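You operate a simulated robot arm through the tools that you are given. There is no shell and no other tool.

Carry out the task below with a simulated robot arm. There is one attempt and no reset: what you move stays moved.

## Task
Start the test bench and pump the master gauge to 1.5 bar.
Fine: clear cover shut before the fuse box's red switch goes on; power strip on, so that lamp 2 lights; shut the blue bleed knob before pumping; leave the yellow lever and the tyre gauges.
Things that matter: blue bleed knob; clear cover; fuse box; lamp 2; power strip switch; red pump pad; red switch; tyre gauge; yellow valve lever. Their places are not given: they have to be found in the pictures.

It is judged by the outcome, as a careful person would: the job done as asked, and still so three seconds after it is handed in. It fails if anything else is knocked over, pushed out of place, dropped, spilled or broken. A push-on lid holds only when it is set on centred and level and pressed home; a screw cap is set on level and turned clockwise until tight.

## Robot
A 6-joint arm with a two-finger gripper, fixed in place. Base frame: the origin is on the floor under the middle of its stand, x ahead of it, y to its left, z up. Lengths are in m, angles in rad, forces in N, time in s.
It reaches about 1.572 m from its shoulder. Its first joint turns from -2.897 to 2.897 rad. Payload 2.45 kg.
The TCP is the grasp point between the finger pads, 0.02 m short of the fingertips. In the tool frame z runs along the fingers and y along their closing line. The gripper opens to 0.14 m; its body begins 0.168 m behind the TCP.
Orientation is told as [roll, pitch, yaw] about the base's x, y, z axes, in that order, counted from this pose: with the fingers straight down and closing along the base's y, the tool's x points along the base's -x, its y along +y and its z along -z.

## Interface
- The arm moves only by the tool send_rows. Its argument "steps" is text: rows parted by semicolons, each of 7 numbers parted by spaces: the shift along the tool's x, y, z in m, then the turn, a rotation vector about the tool's x, y, z in rad, then the opening in per cent of the stroke, from 0 (shut) to 100 (fully open). In form: tx ty tz ax ay az hand; .... A call has 1 to 20 rows; each row is the pose to reach, as a shift and turn from the pose commanded when the call began, along the tool's axes at that moment. Each row takes 0.2 s and may step no farther than 0.05 m and 0.15 rad from the row before; otherwise, or with a gripper value out of range, the whole call is refused. A pose out of reach is approached as far as the arm can. The call stops where the force on the tool passes 40 N (or 10 N more than at its start, if that is more) or the arm is blocked; 0.2 s more then pass. Each finger travels about 0.045 m/s and halts on what it meets, pressing with about 39 N; the grip force reading is that of the motor and also rises with nothing between the fingers. The clock runs only during rows and for 0.2 s after the last one: add rows that repeat a pose to give the fingers time. The reply holds the time, the measured pose of the TCP, the force on the tool along the base axes, the opening and the grip force, in the units named above and with some noise, with the torque about the TCP (base axes, N m) and any sound that the robot's microphone picked up, and new pictures: "show" is both (left out), scene, wrist or none.
- Cameras (640 x 400 px; columns grow to the right, rows downward): "scene" is fixed at [0.0492, 0.4994, 1.4993]; the picture's right is [-0.47, -0.88, 0.00], its down [-0.50, 0.26, -0.83] and it looks along [0.73, -0.38, -0.56] (base axes); focal length 309 px, centre (320, 200). "wrist" rides on the gripper at [0.078, 0.011, -0.209] in the tool frame; the picture's right is [-0.14, 0.99, 0.00], its down [-0.92, -0.13, -0.37] and it looks along [-0.36, -0.05, 0.93] (tool axes); focal length 280 px, centre (320, 200).
- locate(camera, pixels): for up to 12 pixels [column, row] of the newest picture of that camera ("zoom" is the newest enlarged one), the place [x, y, z] in the base frame of the surface seen there, good to about 0.002 m. No time passes.
- enlarge(camera, box): a new picture of the part [left, top, right, bottom] of that camera's present view, enlarged. No time passes.
- sign_off(): hands the job in; it is judged then, once.

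Open the gripper and draw the arm clear of the work before you hand the job in, unless the task says otherwise.

The tools are called after "Emit:" as a command line: name --argument value ..., lists and objects as JSON in quotes. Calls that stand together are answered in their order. send_rows: Moves the arm, as the interface text tells. Its arguments: {"type":"object","properties":{"steps":{"type":"string"},"show":{"type":"string","enum":["both","scene","wrist","none"]}},"required":["steps"]} The other tools are called the same way: locate (camera, pixels) gives the place of the surface under pixels of a picture; enlarge (camera, box) takes an enlarged picture of a part of a camera's view; sign_off () hands the job in.

At the start:

```text
clock: 0.0
tcp_pos: [0.6117, 0.3226, 1.272]
ee_rot: [-0.001, 0.0, 0.0]
wrist_force: [-0.4, -0.6, 0.8]
moment: [0.01, 0.04, 0.03]
width: 0.1399
grasp_force: 0.1
```

scene: 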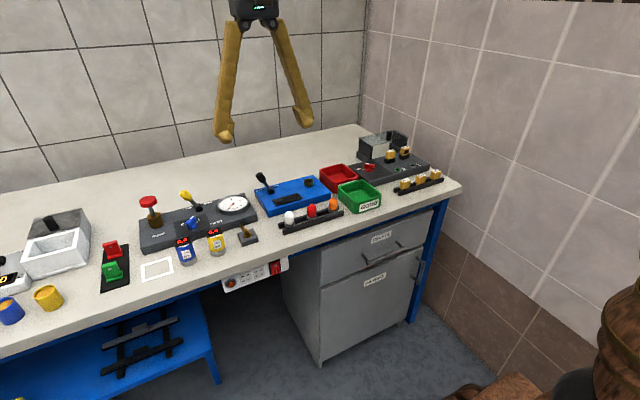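
wrist: 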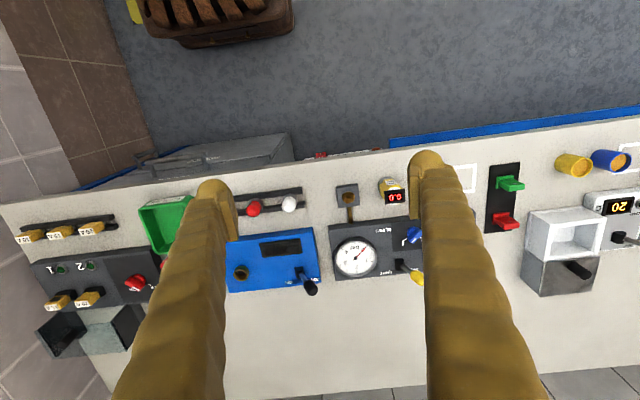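

The scene shows the bench with the gauge panel around (195,220), the fuse box around (390,165), and a power strip under the bench at (255,275). I enlarge these to see details.

Emit:
enlarge --camera "scene" --box '[330, 110, 470, 220]'

Emit:
enlarge --camera "scene" --box '[120, 170, 280, 300]'

Emit:
enlarge --camera "wrist" --box '[10, 190, 210, 370]'

Emit:
enlarge --camera "wrist" --box '[310, 140, 470, 300]'

```text
3.64 times, centred on (400, 165) of scene
```

zoom: 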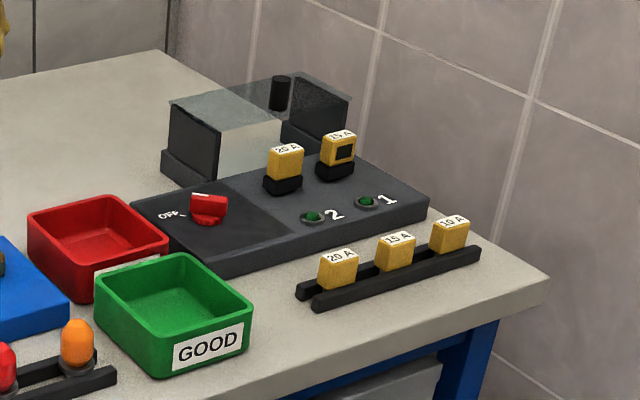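

```text
3.08 times, centred on (200, 235) of scene
```

zoom: 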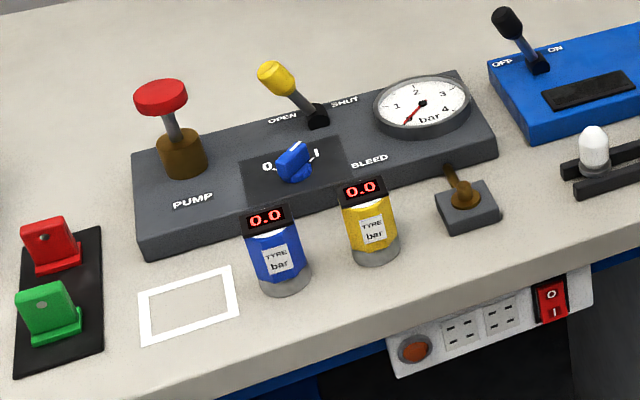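

```text
2.22 times, centred on (110, 280) of wrist
```

zoom: 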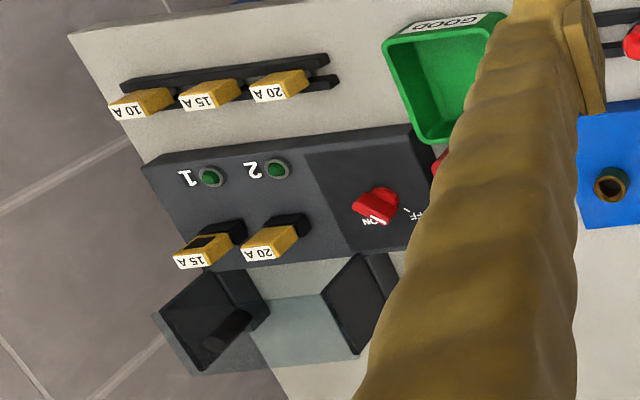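

```text
2.50 times, centred on (390, 220) of wrist
```

zoom: 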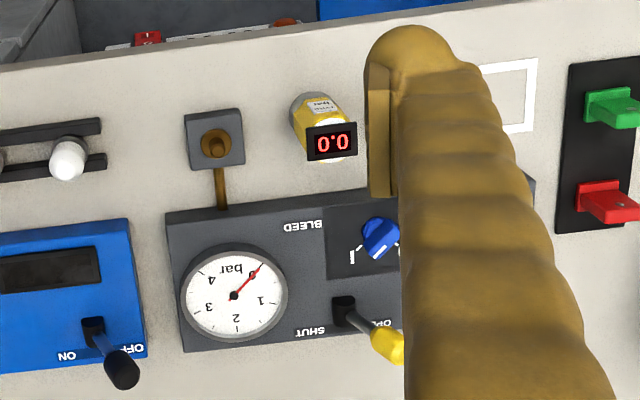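

The fuse box has an open clear cover behind it, and the red switch sits at (208,208) of the first zoom; the gauge panel has the red pump pad, blue bleed knob and yellow lever. I locate the main points in the scene and wrist pictures.

Emit:
locate --camera "scene" --pixels '[[149, 201], [193, 224], [185, 194], [232, 204], [187, 240], [215, 230], [275, 268], [255, 278], [369, 167], [398, 169], [410, 166], [391, 155]]'

Emit:
locate --camera "wrist" --pixels '[[135, 283], [95, 265], [75, 268], [62, 298], [92, 298], [62, 325], [82, 340], [100, 325], [125, 325], [355, 257], [412, 236], [417, 278]]'

Emit:
enlarge --camera "scene" --box '[350, 120, 430, 170]'

Emit:
enlarge --camera "wrist" --box '[30, 290, 150, 365]'

```text
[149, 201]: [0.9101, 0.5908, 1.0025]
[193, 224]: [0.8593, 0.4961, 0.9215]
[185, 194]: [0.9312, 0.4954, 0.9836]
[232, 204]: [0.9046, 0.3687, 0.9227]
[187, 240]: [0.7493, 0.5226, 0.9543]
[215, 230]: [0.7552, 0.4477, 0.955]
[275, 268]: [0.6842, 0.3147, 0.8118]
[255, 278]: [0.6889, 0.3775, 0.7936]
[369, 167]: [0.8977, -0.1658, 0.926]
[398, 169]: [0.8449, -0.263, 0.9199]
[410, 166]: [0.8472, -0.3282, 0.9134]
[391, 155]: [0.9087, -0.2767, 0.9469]
```

```text
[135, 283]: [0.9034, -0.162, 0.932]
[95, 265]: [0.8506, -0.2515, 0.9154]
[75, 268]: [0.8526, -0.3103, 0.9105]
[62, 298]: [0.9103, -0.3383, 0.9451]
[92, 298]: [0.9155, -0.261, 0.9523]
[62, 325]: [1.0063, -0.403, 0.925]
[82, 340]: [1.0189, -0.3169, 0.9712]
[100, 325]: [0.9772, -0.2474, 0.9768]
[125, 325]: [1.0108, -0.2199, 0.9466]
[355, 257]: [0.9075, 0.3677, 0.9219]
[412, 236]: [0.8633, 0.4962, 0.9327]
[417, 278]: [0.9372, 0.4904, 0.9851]
```

```text
8.00 times, centred on (390, 145) of scene
```

zoom: 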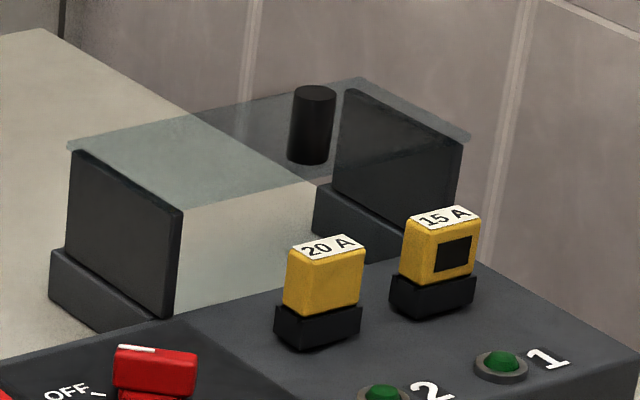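

```text
5.33 times, centred on (90, 328) of wrist
```

zoom: 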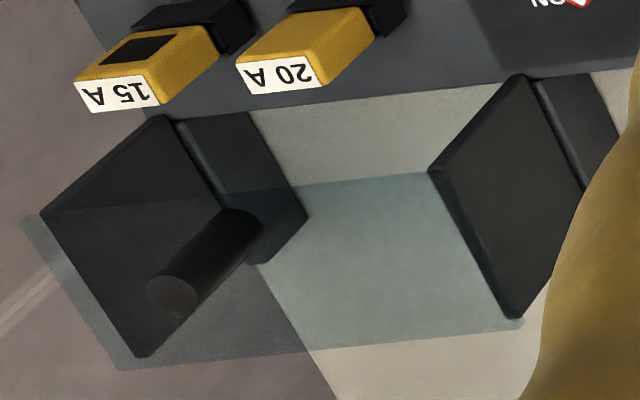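

The cover looks like a clear plate with dark side walls and a black knob on top, standing on two rails behind the fuse box (probably sliding toward the box). I move the hand over the fuse box at a safe height for a better look.

Emit:
send_rows --steps "-0.012 -0.047 0 0 0 0 100; -0.024 -0.094 0 0 0 0 100; -0.036 -0.141 0 0 0 0 100; -0.048 -0.188 0 0 0 0 100; -0.060 -0.235 0 0 0 0 100; -0.072 -0.282 0 0 0 0 100; -0.084 -0.329 0 0 0 0 100; -0.096 -0.376 0 0 0 0 100; -0.108 -0.423 0 0 0 0 100; -0.120 -0.470 0 0 0 0 100; -0.132 -0.517 0 0 0 0 100; -0.144 -0.564 0 0 0 0 100; -0.144 -0.564 0 0 0 0 100"

```text
clock: 2.8
tcp_pos: [0.7568, -0.2419, 1.2703]
ee_rot: [0.001, 0.0, 0.0]
wrist_force: [0.4, -1.2, -1.1]
moment: [-0.01, 0.0, -0.01]
width: 0.14
grasp_force: 0.1
```

scene: 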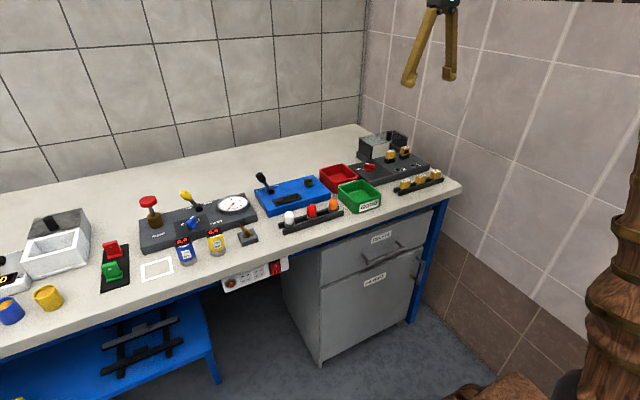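
wrist: 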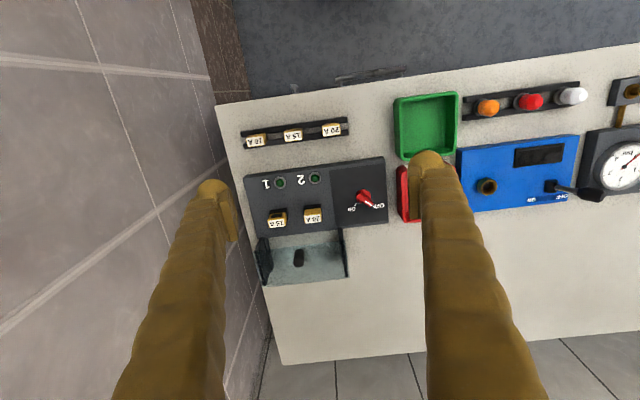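

The fuse box is now clearly in view at (310,200) with the cover at (300,262). I enlarge it.

Emit:
enlarge --camera "wrist" --box '[230, 110, 400, 300]'

Emit:
locate --camera "wrist" --pixels '[[248, 172], [385, 160], [388, 218], [262, 232], [298, 258], [266, 282], [345, 275], [330, 230], [264, 240], [340, 235], [363, 198], [316, 268]]'

```text
2.11 times, centred on (315, 205) of wrist
```

zoom: 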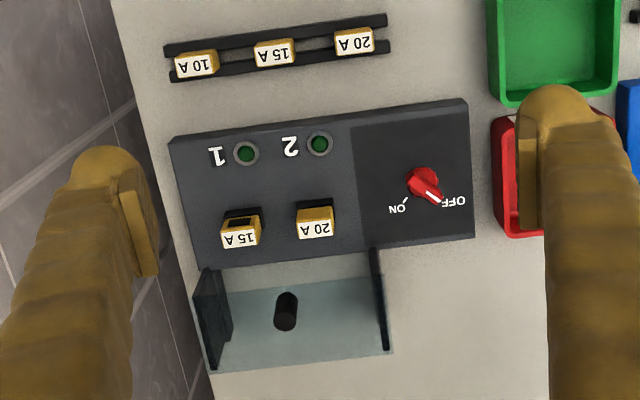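

```text
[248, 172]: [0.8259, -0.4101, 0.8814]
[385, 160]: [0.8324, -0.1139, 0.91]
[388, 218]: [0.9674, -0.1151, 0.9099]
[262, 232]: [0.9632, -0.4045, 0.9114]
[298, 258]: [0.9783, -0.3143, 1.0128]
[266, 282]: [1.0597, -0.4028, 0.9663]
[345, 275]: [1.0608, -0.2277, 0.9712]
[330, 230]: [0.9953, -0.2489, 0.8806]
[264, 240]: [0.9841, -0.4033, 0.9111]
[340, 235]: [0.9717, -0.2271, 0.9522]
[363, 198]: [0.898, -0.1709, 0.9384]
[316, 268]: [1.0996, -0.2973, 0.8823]
```

The cover plate (z≈0.97) stands on rails level with the box top (z≈0.91), so it slides toward -x over the fuses; the knob is at zoom (286,312). I locate the knob, switch, fuses and lamps more precisely.

Emit:
locate --camera "zoom" --pixels '[[286, 296], [286, 310], [286, 325], [276, 322], [297, 322], [415, 178], [433, 197], [421, 186], [238, 243], [205, 290], [380, 290], [320, 230]]'

Emit:
enlarge --camera "wrist" --box '[320, 170, 390, 220]'

Emit:
enlarge --camera "wrist" --box '[250, 220, 360, 290]'

```text
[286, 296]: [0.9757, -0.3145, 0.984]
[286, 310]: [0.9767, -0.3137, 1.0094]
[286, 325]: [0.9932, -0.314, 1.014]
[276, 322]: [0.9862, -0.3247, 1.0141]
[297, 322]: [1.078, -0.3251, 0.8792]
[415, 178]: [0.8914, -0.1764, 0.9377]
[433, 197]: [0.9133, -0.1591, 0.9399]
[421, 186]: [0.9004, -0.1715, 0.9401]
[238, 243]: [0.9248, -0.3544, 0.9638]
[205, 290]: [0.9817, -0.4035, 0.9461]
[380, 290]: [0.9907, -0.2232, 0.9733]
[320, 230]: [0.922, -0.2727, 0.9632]
```

```text
8.00 times, centred on (355, 195) of wrist
```

zoom: 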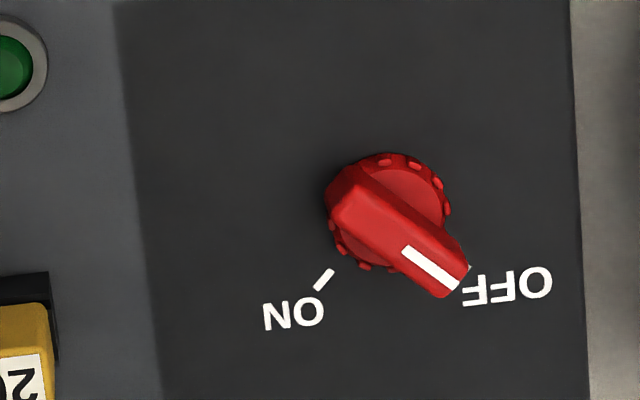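

```text
5.71 times, centred on (305, 255) of wrist
```

zoom: 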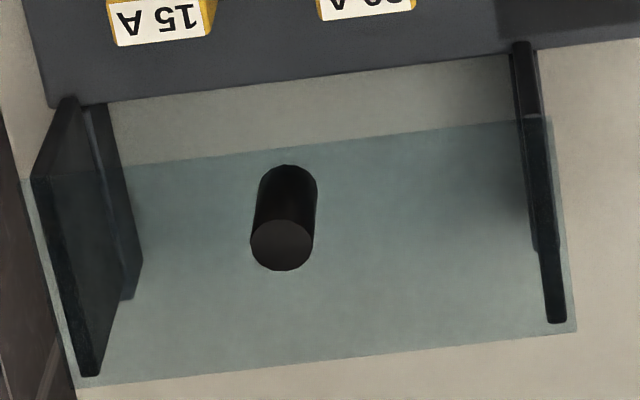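

The red switch is a rotary bar pointing at OFF (+x,+y), with ON 90° clockwise. The cover knob is centred near (0.987, -0.314), z 0.972–1.014. I move above it with the hand half open.

Emit:
send_rows --steps "-0.033 -0.010 0.02 0 0 0 80; -0.066 -0.020 0.045 0 0 0 60; -0.099 -0.031 0.07 0 0 0 50; -0.132 -0.041 0.095 0 0 0 50; -0.165 -0.052 0.12 0 0 0 50; -0.198 -0.062 0.145 0 0 0 50; -0.230 -0.072 0.17 0 0 0 50; -0.230 -0.072 0.17 0 0 0 50; -0.230 -0.072 0.17 0 0 0 50"

```text
clock: 4.8
tcp_pos: [0.9855, -0.3126, 1.1018]
ee_rot: [0.0, 0.0, 0.0]
wrist_force: [0.4, 0.2, 0.5]
moment: [0.02, 0.0, 0.04]
width: 0.0698
grasp_force: 0.0
```

scene: 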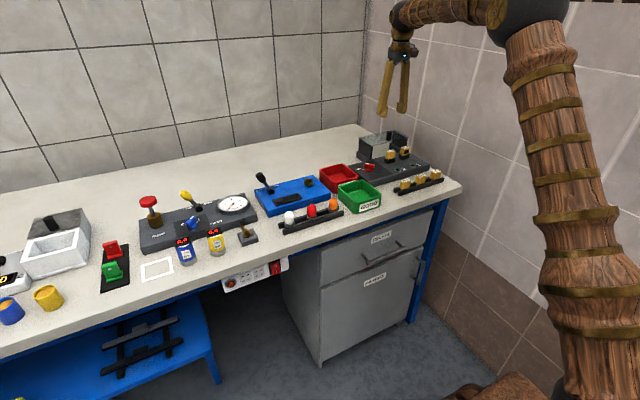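
wrist: 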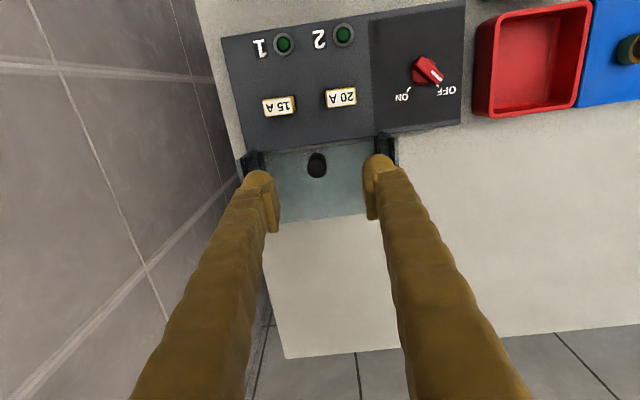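

The knob is at (317,166) between the fingers (finger tips at (268,200) and (375,200)). I check its position from this closer view.

Emit:
enlarge --camera "wrist" --box '[230, 100, 410, 230]'

Emit:
locate --camera "wrist" --pixels '[[317, 158], [317, 170], [310, 170], [325, 168], [317, 177], [290, 218], [340, 215], [365, 160], [252, 165]]'

```text
3.08 times, centred on (320, 165) of wrist
```

zoom: 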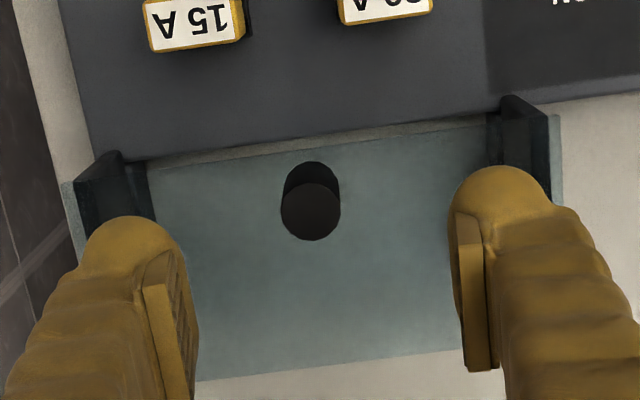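

```text
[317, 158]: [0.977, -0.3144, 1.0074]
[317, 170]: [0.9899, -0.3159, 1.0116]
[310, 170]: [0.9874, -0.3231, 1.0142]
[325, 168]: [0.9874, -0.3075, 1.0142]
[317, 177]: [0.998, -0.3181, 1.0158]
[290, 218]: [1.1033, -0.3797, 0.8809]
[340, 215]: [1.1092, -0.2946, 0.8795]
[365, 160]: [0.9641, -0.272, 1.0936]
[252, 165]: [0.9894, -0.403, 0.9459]
```

Knob centre ≈ (0.987,-0.315), top z 1.014. I descend 0.10 m straight down so the pads straddle the knob, staying above the plate.

Emit:
send_rows --steps "-0.001 -0.002 0.035 0 0 0 50; -0.001 -0.002 0.07 0 0 0 50; -0.001 -0.002 0.09 0 0 0 50; -0.001 -0.002 0.099 0 0 0 50; -0.001 -0.002 0.099 0 0 0 50"

```text
clock: 6.0
tcp_pos: [0.9869, -0.3161, 1.0033]
ee_rot: [0.0, 0.001, 0.0]
wrist_force: [-0.1, 0.2, 0.6]
moment: [-0.02, 0.0, 0.04]
width: 0.07
grasp_force: 0.0
```

scene: 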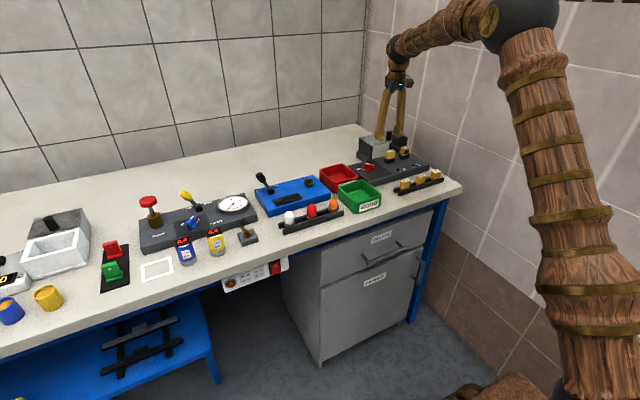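
wrist: 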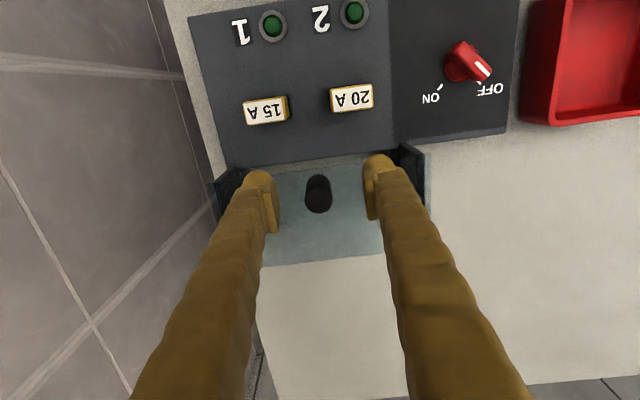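

The knob is centred between the pads at (318,195) with no contact force. I close the hand on it.

Emit:
send_rows --steps "0 0 0 0 0 0 30; 0 0 0 0 0 0 20; 0 0 0 0 0 0 12; 0 0 0 0 0 0 10; 0 0 0 0 0 0 8; 0 0 0 0 0 0 8"

```text
clock: 7.4
tcp_pos: [0.9866, -0.3175, 1.0033]
ee_rot: [0.001, 0.001, 0.0]
wrist_force: [0.1, -21.0, -2.1]
moment: [-0.24, 0.01, -0.01]
width: 0.0206
grasp_force: 45.1
```

scene: 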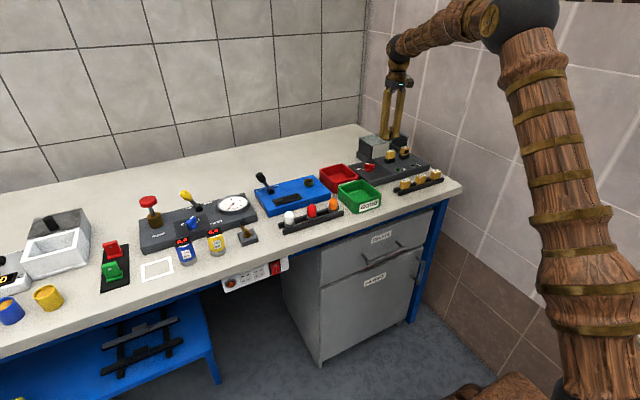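
wrist: 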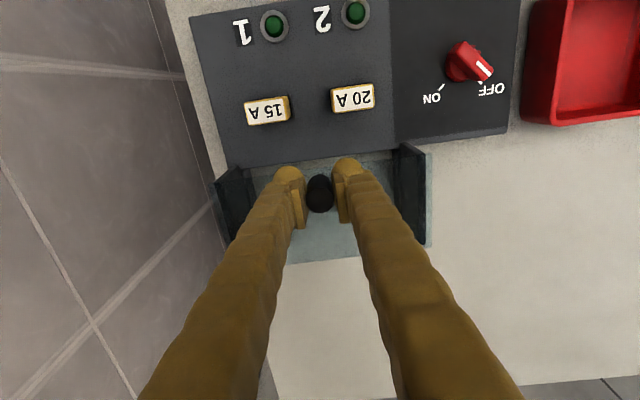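

The knob is gripped (width 0.0206) with a sideways force of -21 N, so I ease 3 mm toward -y and begin sliding the cover toward -x slowly.

Emit:
send_rows --steps "0 -0.003 0 0 0 0 8; 0.005 -0.003 0 0 0 0 8; 0.010 -0.003 0 0 0 0 8; 0.015 -0.003 0 0 0 0 8; 0.02 -0.003 0 0 0 0 8"

```text
clock: 8.6
tcp_pos: [0.967, -0.317, 1.0029]
ee_rot: [0.0, 0.001, 0.002]
wrist_force: [0.2, 11.8, 2.5]
moment: [0.15, 0.13, 0.0]
width: 0.0207
grasp_force: 44.8
```

scene: 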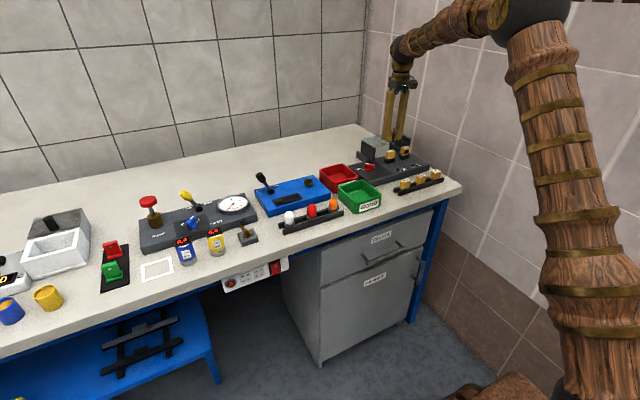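
wrist: 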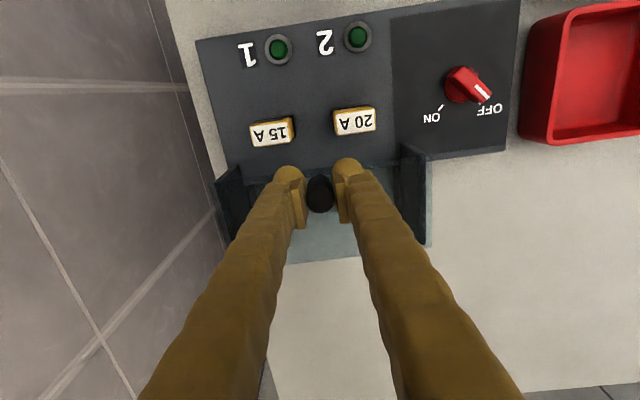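

The cover slides with the hand with almost no resistance. I continue toward -x, easing back 1 mm in y.

Emit:
send_rows --steps "0.010 0.001 0 0 0 0 8; 0.020 0.001 0 0 0 0 8; 0.030 0.001 0 0 0 0 8; 0.040 0.001 0 0 0 0 8; 0.050 0.001 0 0 0 0 8; 0.055 0.001 0 0 0 0 8; 0.06 0.001 0 0 0 0 8"

```text
clock: 10.2
tcp_pos: [0.9069, -0.3174, 1.0031]
ee_rot: [0.001, -0.001, 0.0]
wrist_force: [0.6, 4.2, 1.1]
moment: [0.01, 0.08, -0.01]
width: 0.0203
grasp_force: 44.7
```

scene: 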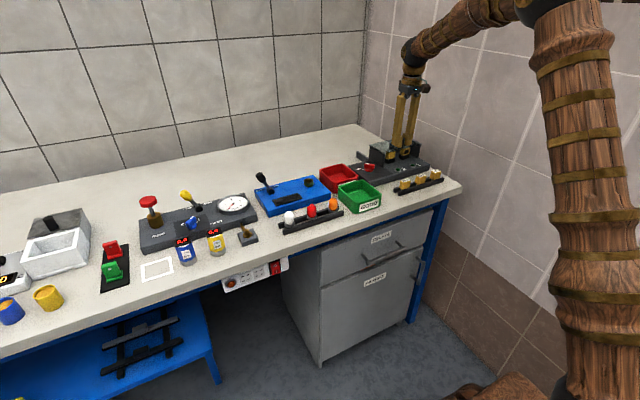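
wrist: 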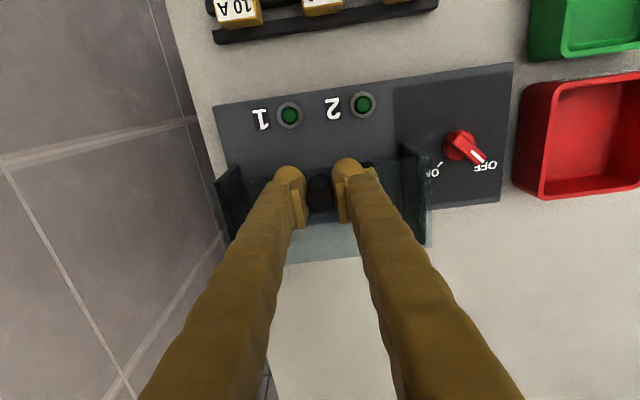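

The cover has moved 80 mm with a very low force and is over the fuses. I continue in small steps until it meets its stop.

Emit:
send_rows --steps "0.005 0 0 0 0 0 8; 0.010 0 0 0 0 0 8; 0.015 0 0 0 0 0 8; 0.020 0 0 0 0 0 8; 0.025 0 0 0 0 0 8; 0.030 0 0 0 0 0 8"

```text
clock: 11.6
tcp_pos: [0.8779, -0.317, 1.0046]
ee_rot: [0.001, -0.002, 0.002]
wrist_force: [26.5, 2.2, 4.5]
moment: [0.03, -0.39, 0.02]
width: 0.0209
grasp_force: 44.8
```

scene: 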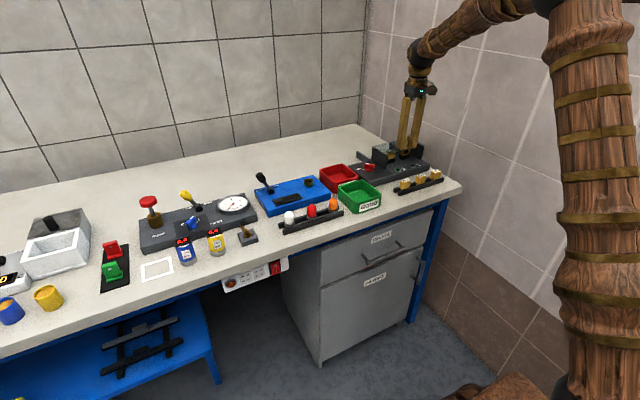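
wrist: 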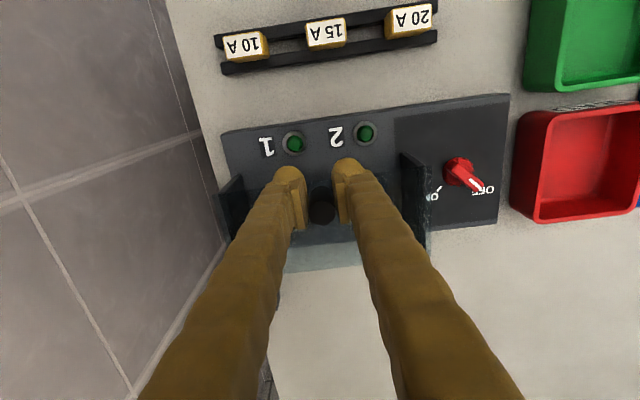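

A 26.5 N reaction along +x shows the cover meets a stop at x≈0.878. I press a little more to confirm that it doesn't move further.

Emit:
send_rows --steps "0.002 0 0 0 0 0 8; 0.004 0 0 0 0 0 8; 0.004 0 0 0 0 0 8" --show "wrist"

```text
clock: 12.4
tcp_pos: [0.872, -0.315, 1.002]
ee_rot: [0.002, 0.001, 0.0]
wrist_force: [10.1, -1.2, 5.3]
moment: [-0.05, -0.28, -0.02]
width: 0.0182
grasp_force: 43.7
```

wrist: 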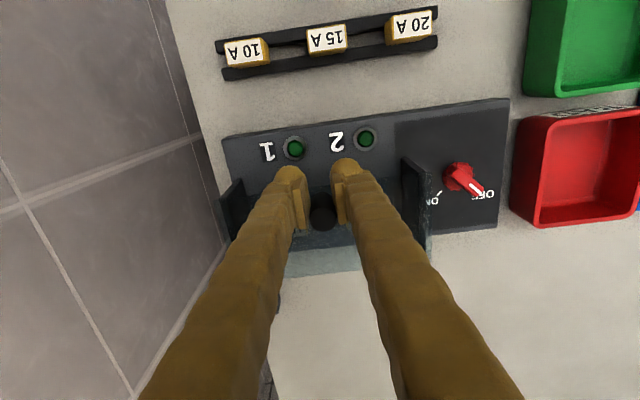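

The pads slipped 6 mm along the knob while the cover stayed put, so the cover is on its stop. I open the hand and lift straight up to look.

Emit:
send_rows --steps "0.004 0 0 0 0 0 20; 0.004 0 0 0 0 0 35; 0.004 0 0 0 0 0 45; 0.004 0 0 0 0 0 45; 0.004 0 -0.03 0 0 0 45; 0.004 0 -0.07 0 0 0 45; 0.004 0 -0.11 0 0 0 45; 0.004 0 -0.15 0 0 0 45; 0.004 0 -0.15 0 0 0 45"

Emit:
enlarge --camera "scene" --box '[340, 120, 450, 200]'

Emit:
enlarge --camera "wrist" --box '[180, 60, 500, 260]'

```text
clock: 14.4
tcp_pos: [0.8698, -0.3176, 1.1532]
ee_rot: [-0.001, -0.001, 0.0]
wrist_force: [-0.4, -0.3, 0.4]
moment: [0.0, 0.02, -0.02]
width: 0.0633
grasp_force: 0.0
```

scene: 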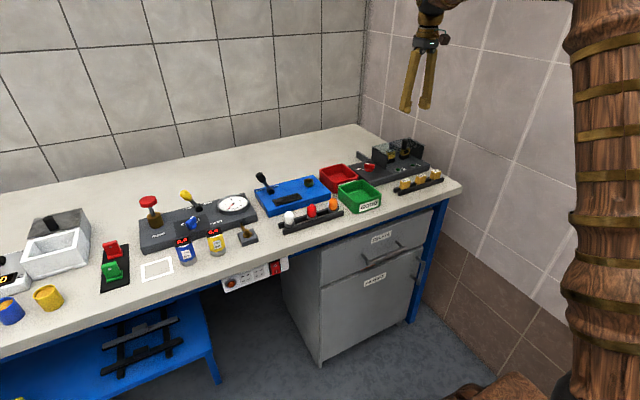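
wrist: 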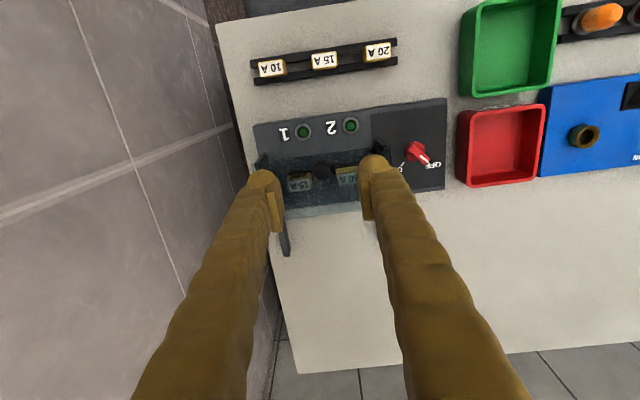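

```text
5.00 times, centred on (395, 160) of scene
```

zoom: 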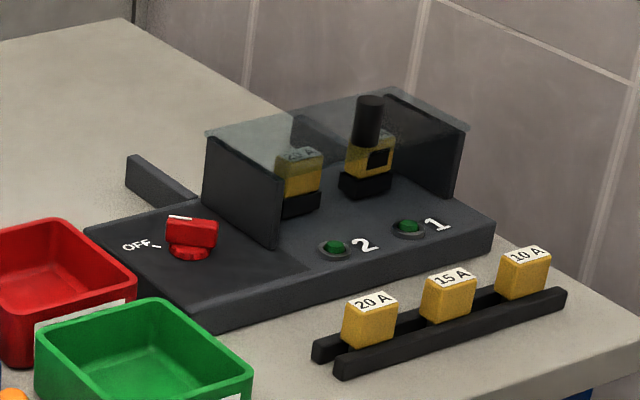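

```text
2.00 times, centred on (340, 160) of wrist
```

zoom: 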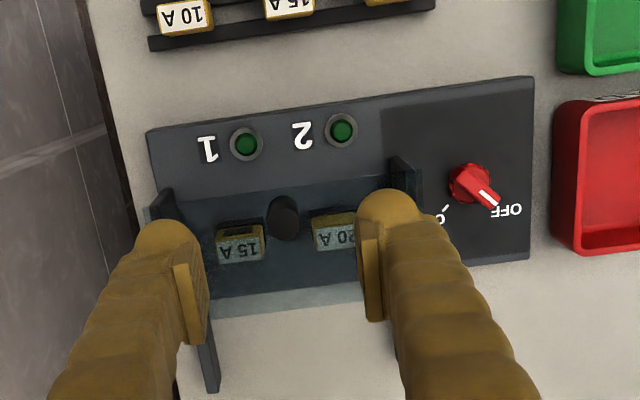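

The cover now sits over the fuses with its knob at (322,172). Next is the red switch; I enlarge it and locate bar ends, and double-check the cover's position.

Emit:
enlarge --camera "wrist" --box '[380, 120, 460, 170]'

Emit:
locate --camera "wrist" --pixels '[[411, 146], [416, 152], [421, 157], [427, 163], [408, 152], [416, 162], [425, 152], [320, 166], [320, 178], [262, 155], [380, 142]]'

```text
8.00 times, centred on (420, 145) of wrist
```

zoom: 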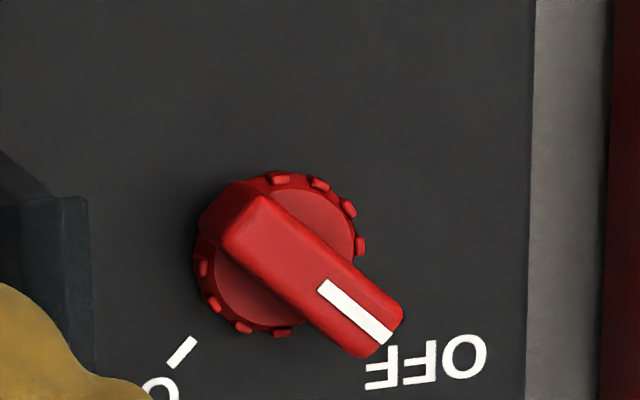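

```text
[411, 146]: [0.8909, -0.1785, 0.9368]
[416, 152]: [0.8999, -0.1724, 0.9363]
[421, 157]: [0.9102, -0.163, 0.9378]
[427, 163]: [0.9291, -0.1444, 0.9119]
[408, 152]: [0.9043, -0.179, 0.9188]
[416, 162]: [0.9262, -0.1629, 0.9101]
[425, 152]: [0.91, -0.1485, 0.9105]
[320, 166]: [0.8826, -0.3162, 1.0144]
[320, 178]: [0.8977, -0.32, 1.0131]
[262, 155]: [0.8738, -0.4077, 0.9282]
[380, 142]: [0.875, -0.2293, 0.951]
```

Emit:
locate --camera "zoom" --pixels '[[232, 235], [262, 198], [372, 352], [402, 312], [250, 225], [385, 330], [315, 272], [225, 290], [340, 215], [268, 180], [280, 330], [200, 250]]'

```text
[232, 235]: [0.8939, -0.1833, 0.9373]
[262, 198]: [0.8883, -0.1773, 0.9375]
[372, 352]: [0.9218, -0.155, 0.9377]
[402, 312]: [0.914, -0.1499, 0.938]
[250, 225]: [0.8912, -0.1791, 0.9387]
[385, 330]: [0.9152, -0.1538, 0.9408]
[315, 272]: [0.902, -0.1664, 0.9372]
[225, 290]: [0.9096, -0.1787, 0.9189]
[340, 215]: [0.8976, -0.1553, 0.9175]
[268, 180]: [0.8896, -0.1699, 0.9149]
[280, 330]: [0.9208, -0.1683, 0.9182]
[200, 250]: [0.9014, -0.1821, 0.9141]
```

The switch bar is centred at about (0.904,-0.167), top z 0.9375, lying at 46° with width ≈9 mm. I move above it, turning the hand +0.79 rad in yaw so the pads will close across the bar, with the hand at 32%.

Emit:
send_rows --steps "-0.006 0.025 0 0 0 -0.13 40; -0.012 0.05 0 0 0 -0.26 32; -0.018 0.075 0 0 0 -0.39 32; -0.024 0.10 0 0 0 -0.52 32; -0.030 0.125 0 0 0 -0.655 32; -0.034 0.150 0 0 0 -0.79 32; -0.034 0.150 0.03 0 0 -0.79 32; -0.034 0.150 0.06 0 0 -0.79 32; -0.034 0.150 0.09 0 0 -0.79 32; -0.034 0.150 0.09 0 0 -0.79 32"

Emit:
enlarge --camera "wrist" --box '[220, 100, 420, 250]'

Emit:
enlarge --camera "scene" --box '[320, 100, 440, 200]'

```text
clock: 16.6
tcp_pos: [0.903, -0.1669, 1.063]
ee_rot: [0.001, 0.0, 0.792]
wrist_force: [0.9, 0.1, -0.3]
moment: [0.01, 0.03, -0.02]
width: 0.0447
grasp_force: 0.0
```

scene: 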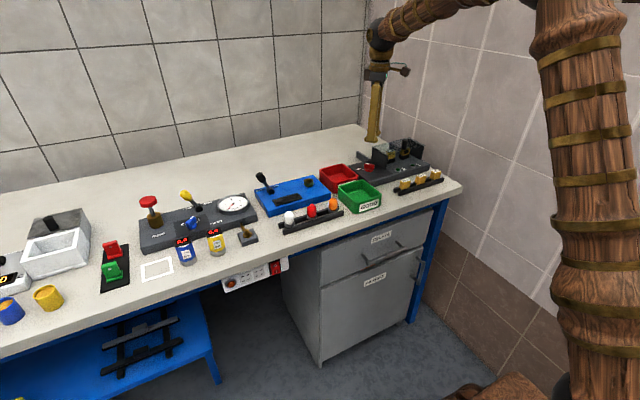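
wrist: 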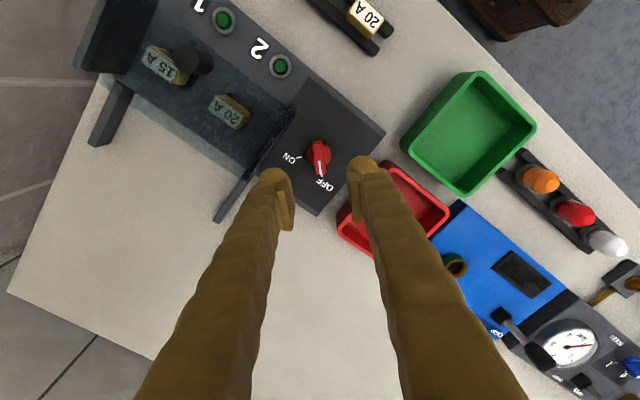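

```text
2.67 times, centred on (320, 175) of wrist
```

zoom: 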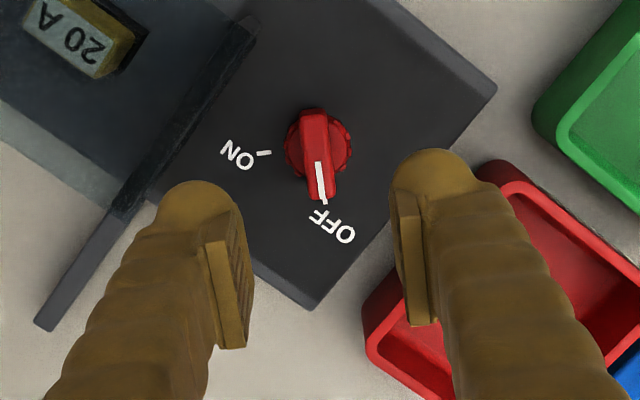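

```text
4.00 times, centred on (380, 150) of scene
```

zoom: 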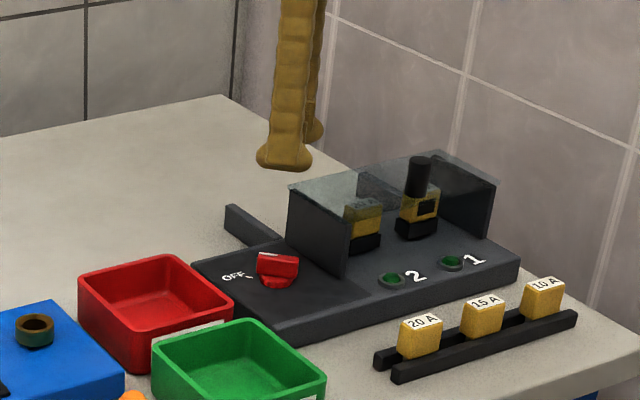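

The bar is aligned with the tool's x axis, between the pads. I descend to z≈0.943 so the tips stay above the switch's disk.

Emit:
send_rows --steps "0 0 0.04 0 0 0 32; 0 0 0.08 0 0 0 32; 0 0 0.105 0 0 0 32; 0 0 0.120 0 0 0 32; 0 0 0.120 0 0 0 32"

Emit:
enlarge --camera "scene" --box '[320, 100, 440, 200]'

```text
clock: 17.8
tcp_pos: [0.9045, -0.1673, 0.9431]
ee_rot: [0.001, -0.002, 0.789]
wrist_force: [-0.1, 0.7, -0.1]
moment: [-0.01, 0.0, 0.0]
width: 0.0447
grasp_force: 0.0
```

scene: 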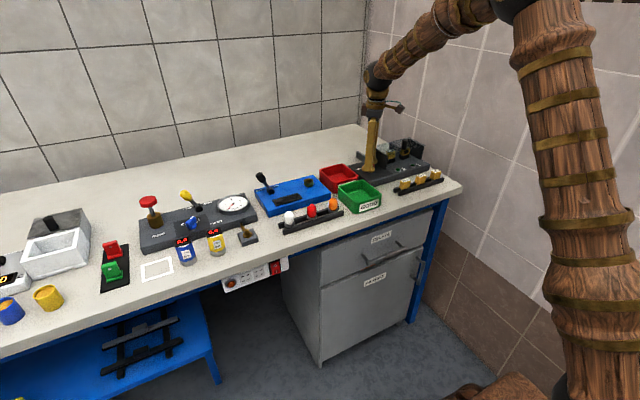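
wrist: 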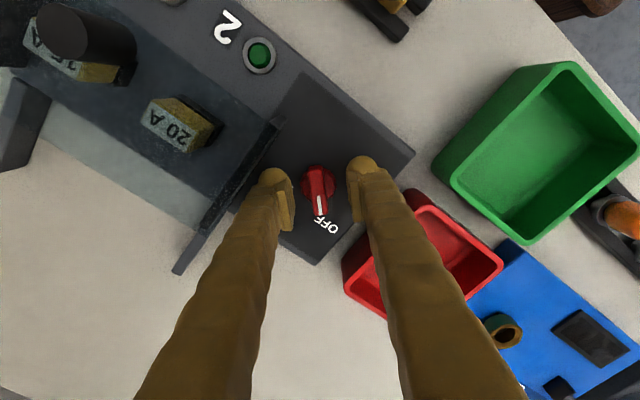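

```text
4.00 times, centred on (380, 150) of scene
```

zoom: 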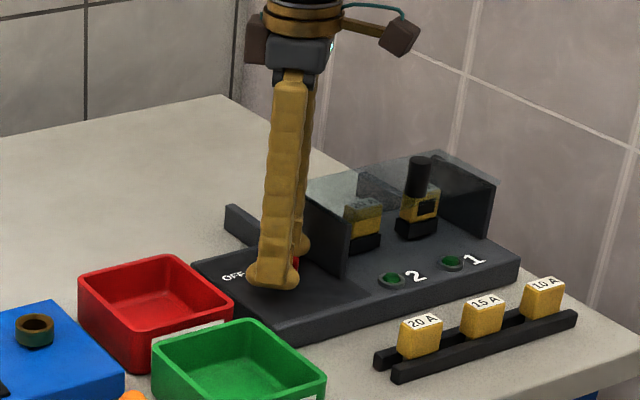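

No contact and the pads straddle the bar at (318,185). I close gently onto the bar.

Emit:
send_rows --steps "0 0 0 0 0 0 20; 0 0 0 0 0 0 12; 0 0 0 0 0 0 6; 0 0 0 0 0 0 3; 0 0 0 0 0 0 3"

```text
clock: 19.0
tcp_pos: [0.9034, -0.1679, 0.9422]
ee_rot: [0.0, 0.001, 0.79]
wrist_force: [11.7, -11.0, -2.5]
moment: [-0.01, -0.13, -0.02]
width: 0.0148
grasp_force: 8.2
```

scene: 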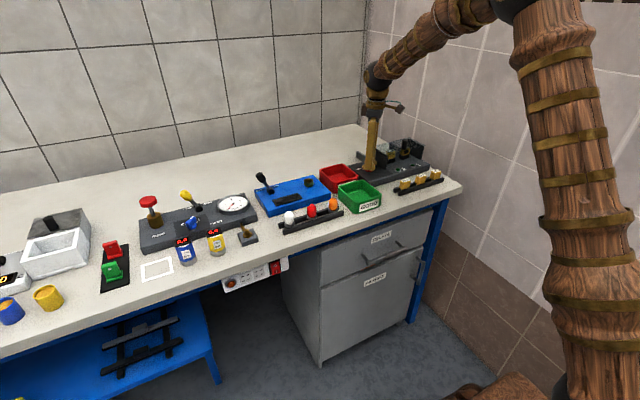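
wrist: 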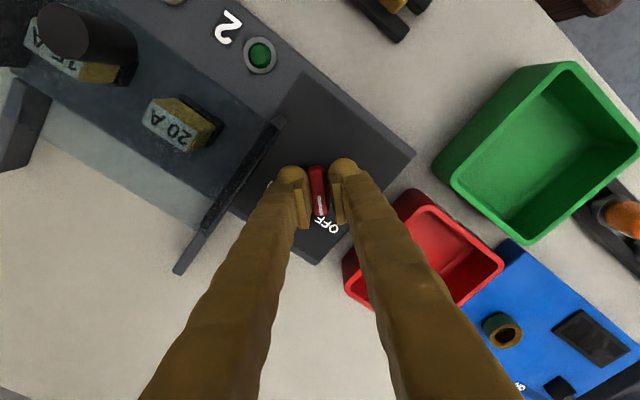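

One pad touched first (16 N along the tool's -y); I ease 1.5 mm that way and finish closing.

Emit:
send_rows --steps "0 -0.001 0 0 0 0 2; 0 -0.0015 0 0 0 0 0; 0 -0.0015 0 0 0 0 0" --show "none"

```text
clock: 19.8
tcp_pos: [0.9047, -0.168, 0.9425]
ee_rot: [0.001, 0.0, 0.79]
wrist_force: [8.9, -6.6, -5.3]
moment: [-0.05, -0.09, -0.1]
width: 0.0122
grasp_force: 38.7
```

The bar is firmly held (width 0.0122, 39 N). I turn it clockwise (positive about tool z) toward ON in 0.13 rad steps.

Emit:
send_rows --steps "0 0 0 0 0 0.13 0; 0 0 0 0 0 0.26 0; 0 0 0 0 0 0.39 0; 0 0 0 0 0 0.52 0; 0 0 0 0 0 0.65 0; 0 0 0 0 0 0.78 0"

```text
clock: 21.2
tcp_pos: [0.9036, -0.1672, 0.9429]
ee_rot: [-0.001, 0.0, 0.009]
wrist_force: [-3.6, 15.0, 1.2]
moment: [0.14, 0.04, 0.01]
width: 0.0119
grasp_force: 38.9
```

scene: 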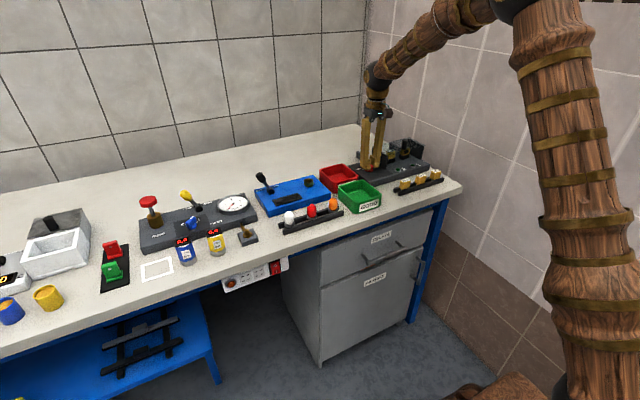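
wrist: 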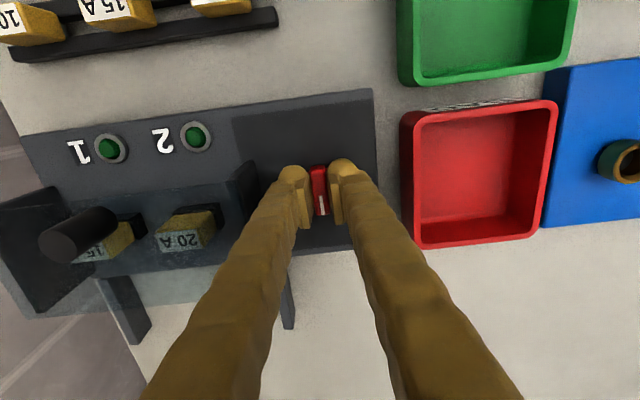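

The bar turned with the hand (yaw ≈0), no lamp yet as expected. I continue the remaining quarter, easing 1 mm toward +y.

Emit:
send_rows --steps "0 0.001 0 0 0 0.13 0; 0 0.001 0 0 0 0.26 0; 0 0.001 0 0 0 0.39 0; 0 0.001 0 0 0 0.52 0; 0 0.001 0 0 0 0.65 0; 0 0.001 0 0 0 0.78 0"

```text
clock: 22.6
tcp_pos: [0.9042, -0.1665, 0.9432]
ee_rot: [0.0, 0.0, -0.773]
wrist_force: [-5.6, 10.4, 3.6]
moment: [0.14, 0.07, -0.01]
width: 0.0121
grasp_force: 38.6
```

scene: 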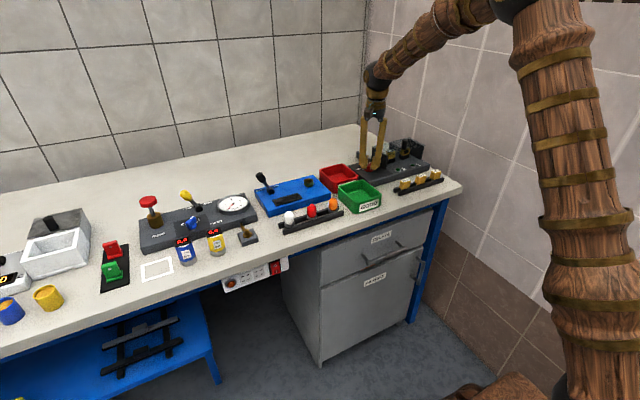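
wrist: 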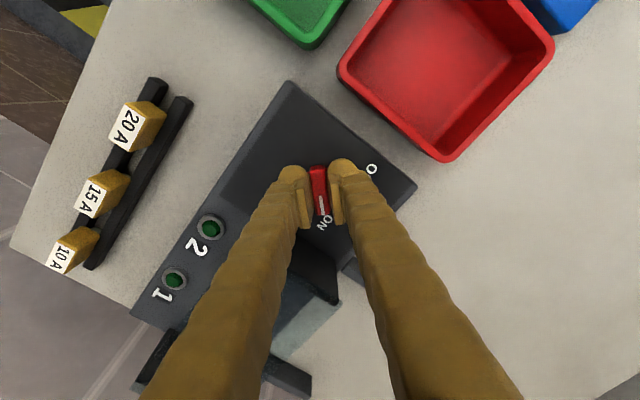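

The bar now points near the ON label at (322,220). I enlarge to check its alignment before turning further.

Emit:
enlarge --camera "wrist" --box '[270, 140, 390, 240]'

```text
4.00 times, centred on (330, 190) of wrist
```

zoom: 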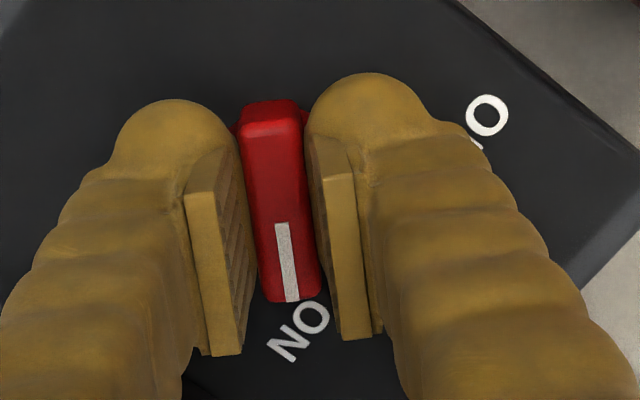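

The white line points at ON. I turn up to 0.08 rad further to feel for the end stop.

Emit:
send_rows --steps "0 0 0 0 0 0.03 0; 0 0 0 0 0 0.06 0; 0 0 0 0 0 0.08 0; 0 0 0 0 0 0.08 0"

```text
clock: 23.6
tcp_pos: [0.9053, -0.1665, 0.9437]
ee_rot: [0.0, 0.001, -0.85]
wrist_force: [6.8, 4.0, -1.9]
moment: [-0.01, -0.14, 0.94]
width: 0.0127
grasp_force: 39.6
```

scene: 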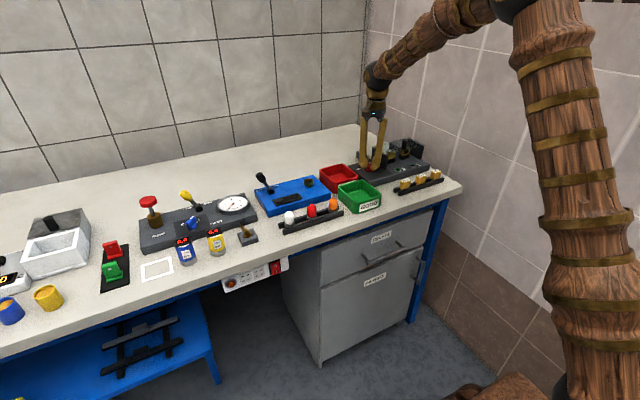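
wrist: 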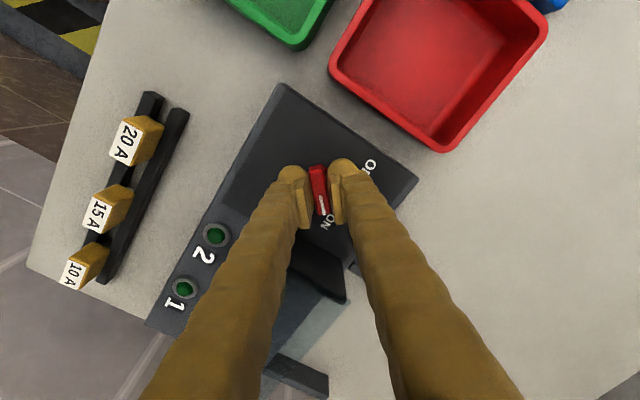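

A 0.94 N·m reaction about z shows the switch is at its ON stop. I relax the turn, open the hand and lift straight up.

Emit:
send_rows --steps "0 0 0 0 0 -0.05 0; 0 0 0 0 0 -0.05 12; 0 0 0 0 0 -0.05 25; 0 0 0 0 0 -0.05 30; 0 0 -0.04 0 0 -0.05 30; 0 0 -0.08 0 0 -0.05 30; 0 0 -0.12 0 0 -0.05 30; 0 0 -0.16 0 0 -0.05 30; 0 0 -0.20 0 0 -0.05 30; 0 0 -0.20 0 0 -0.05 30"

Emit:
enlarge --camera "scene" --box '[340, 120, 450, 200]'

Emit:
enlarge --camera "scene" --box '[210, 250, 300, 300]'

Emit:
locate --camera "scene" --pixels '[[275, 263], [276, 270], [270, 266], [281, 265], [224, 282], [286, 262], [227, 292], [288, 272], [250, 276], [280, 258], [300, 260], [320, 255]]'

```text
clock: 25.8
tcp_pos: [0.903, -0.1679, 1.1412]
ee_rot: [0.001, 0.002, -0.799]
wrist_force: [-0.6, 0.1, -0.1]
moment: [-0.04, -0.01, -0.01]
width: 0.0419
grasp_force: 0.1
```

scene: 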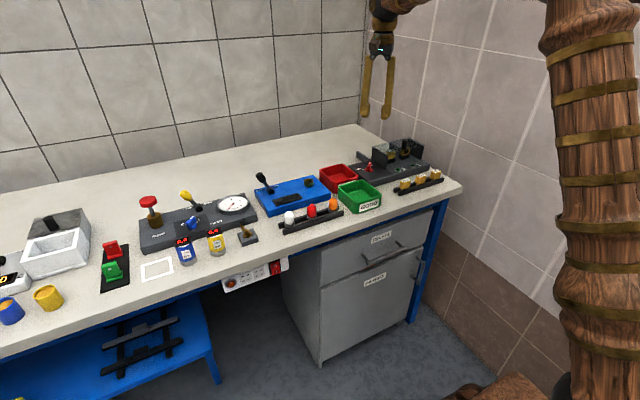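
wrist: 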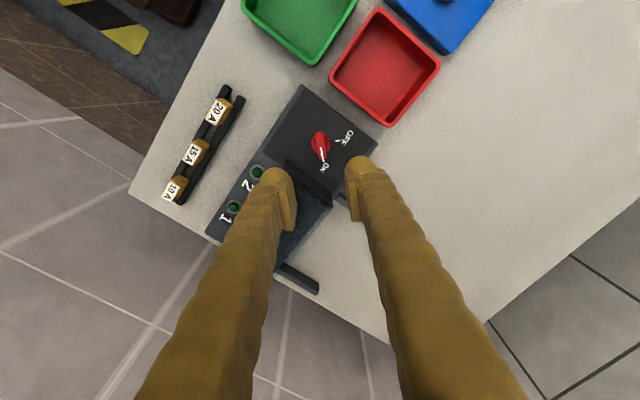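

```text
5.00 times, centred on (395, 160) of scene
```

zoom: 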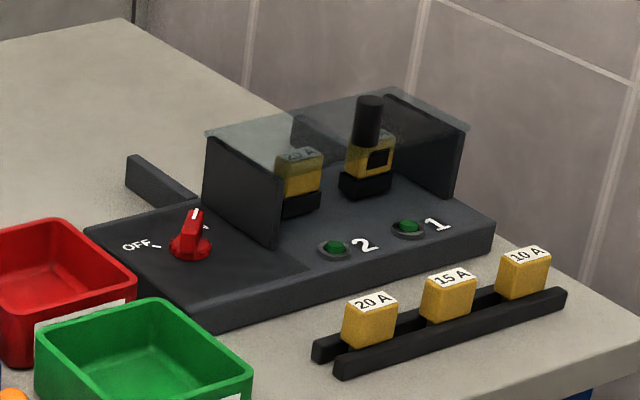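

```text
7.11 times, centred on (255, 275) of scene
```

zoom: 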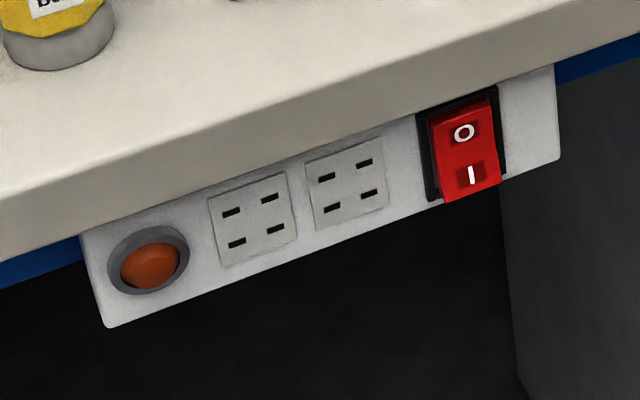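

```text
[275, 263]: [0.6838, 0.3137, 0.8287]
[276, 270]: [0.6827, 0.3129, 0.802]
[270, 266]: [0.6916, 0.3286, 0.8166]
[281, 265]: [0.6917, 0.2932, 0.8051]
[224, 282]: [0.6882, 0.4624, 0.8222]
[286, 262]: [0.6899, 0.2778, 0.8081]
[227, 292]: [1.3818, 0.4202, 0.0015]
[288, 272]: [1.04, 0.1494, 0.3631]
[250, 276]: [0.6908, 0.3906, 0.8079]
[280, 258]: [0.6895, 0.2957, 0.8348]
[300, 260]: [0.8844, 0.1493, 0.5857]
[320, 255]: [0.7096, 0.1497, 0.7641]
```

The switch now points at ON, cover shut, lamps still dark because the strip is off. The strip's rocker (zoom (465,155), base ≈ (0.684,0.313,0.81)) has its lower "I" half sticking out, so it needs a horizontal press at z≈0.80. I check the table edge position.

Emit:
locate --camera "zoom" --pixels '[[463, 80], [463, 60], [463, 40], [465, 132], [468, 175], [470, 195], [435, 160], [500, 150], [452, 200], [495, 182], [440, 112], [490, 100]]'

Emit:
locate --camera "scene" --pixels '[[275, 250], [275, 240], [281, 255], [215, 232], [216, 252], [187, 262], [248, 238], [290, 222]]'

```text
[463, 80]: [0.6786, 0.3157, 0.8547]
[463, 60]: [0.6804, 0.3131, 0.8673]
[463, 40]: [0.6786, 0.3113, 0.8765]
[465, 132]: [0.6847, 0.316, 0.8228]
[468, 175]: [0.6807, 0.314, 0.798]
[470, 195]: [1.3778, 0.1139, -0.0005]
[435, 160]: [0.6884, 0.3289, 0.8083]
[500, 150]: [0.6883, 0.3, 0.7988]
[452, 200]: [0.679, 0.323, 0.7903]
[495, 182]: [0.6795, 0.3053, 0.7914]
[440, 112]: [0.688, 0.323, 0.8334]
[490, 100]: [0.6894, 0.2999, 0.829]
```

```text
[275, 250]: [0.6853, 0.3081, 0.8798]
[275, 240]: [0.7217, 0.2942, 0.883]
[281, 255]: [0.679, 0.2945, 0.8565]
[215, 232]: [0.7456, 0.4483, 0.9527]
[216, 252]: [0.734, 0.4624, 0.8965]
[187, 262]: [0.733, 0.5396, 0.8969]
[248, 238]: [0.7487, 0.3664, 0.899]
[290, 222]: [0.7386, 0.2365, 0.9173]
```

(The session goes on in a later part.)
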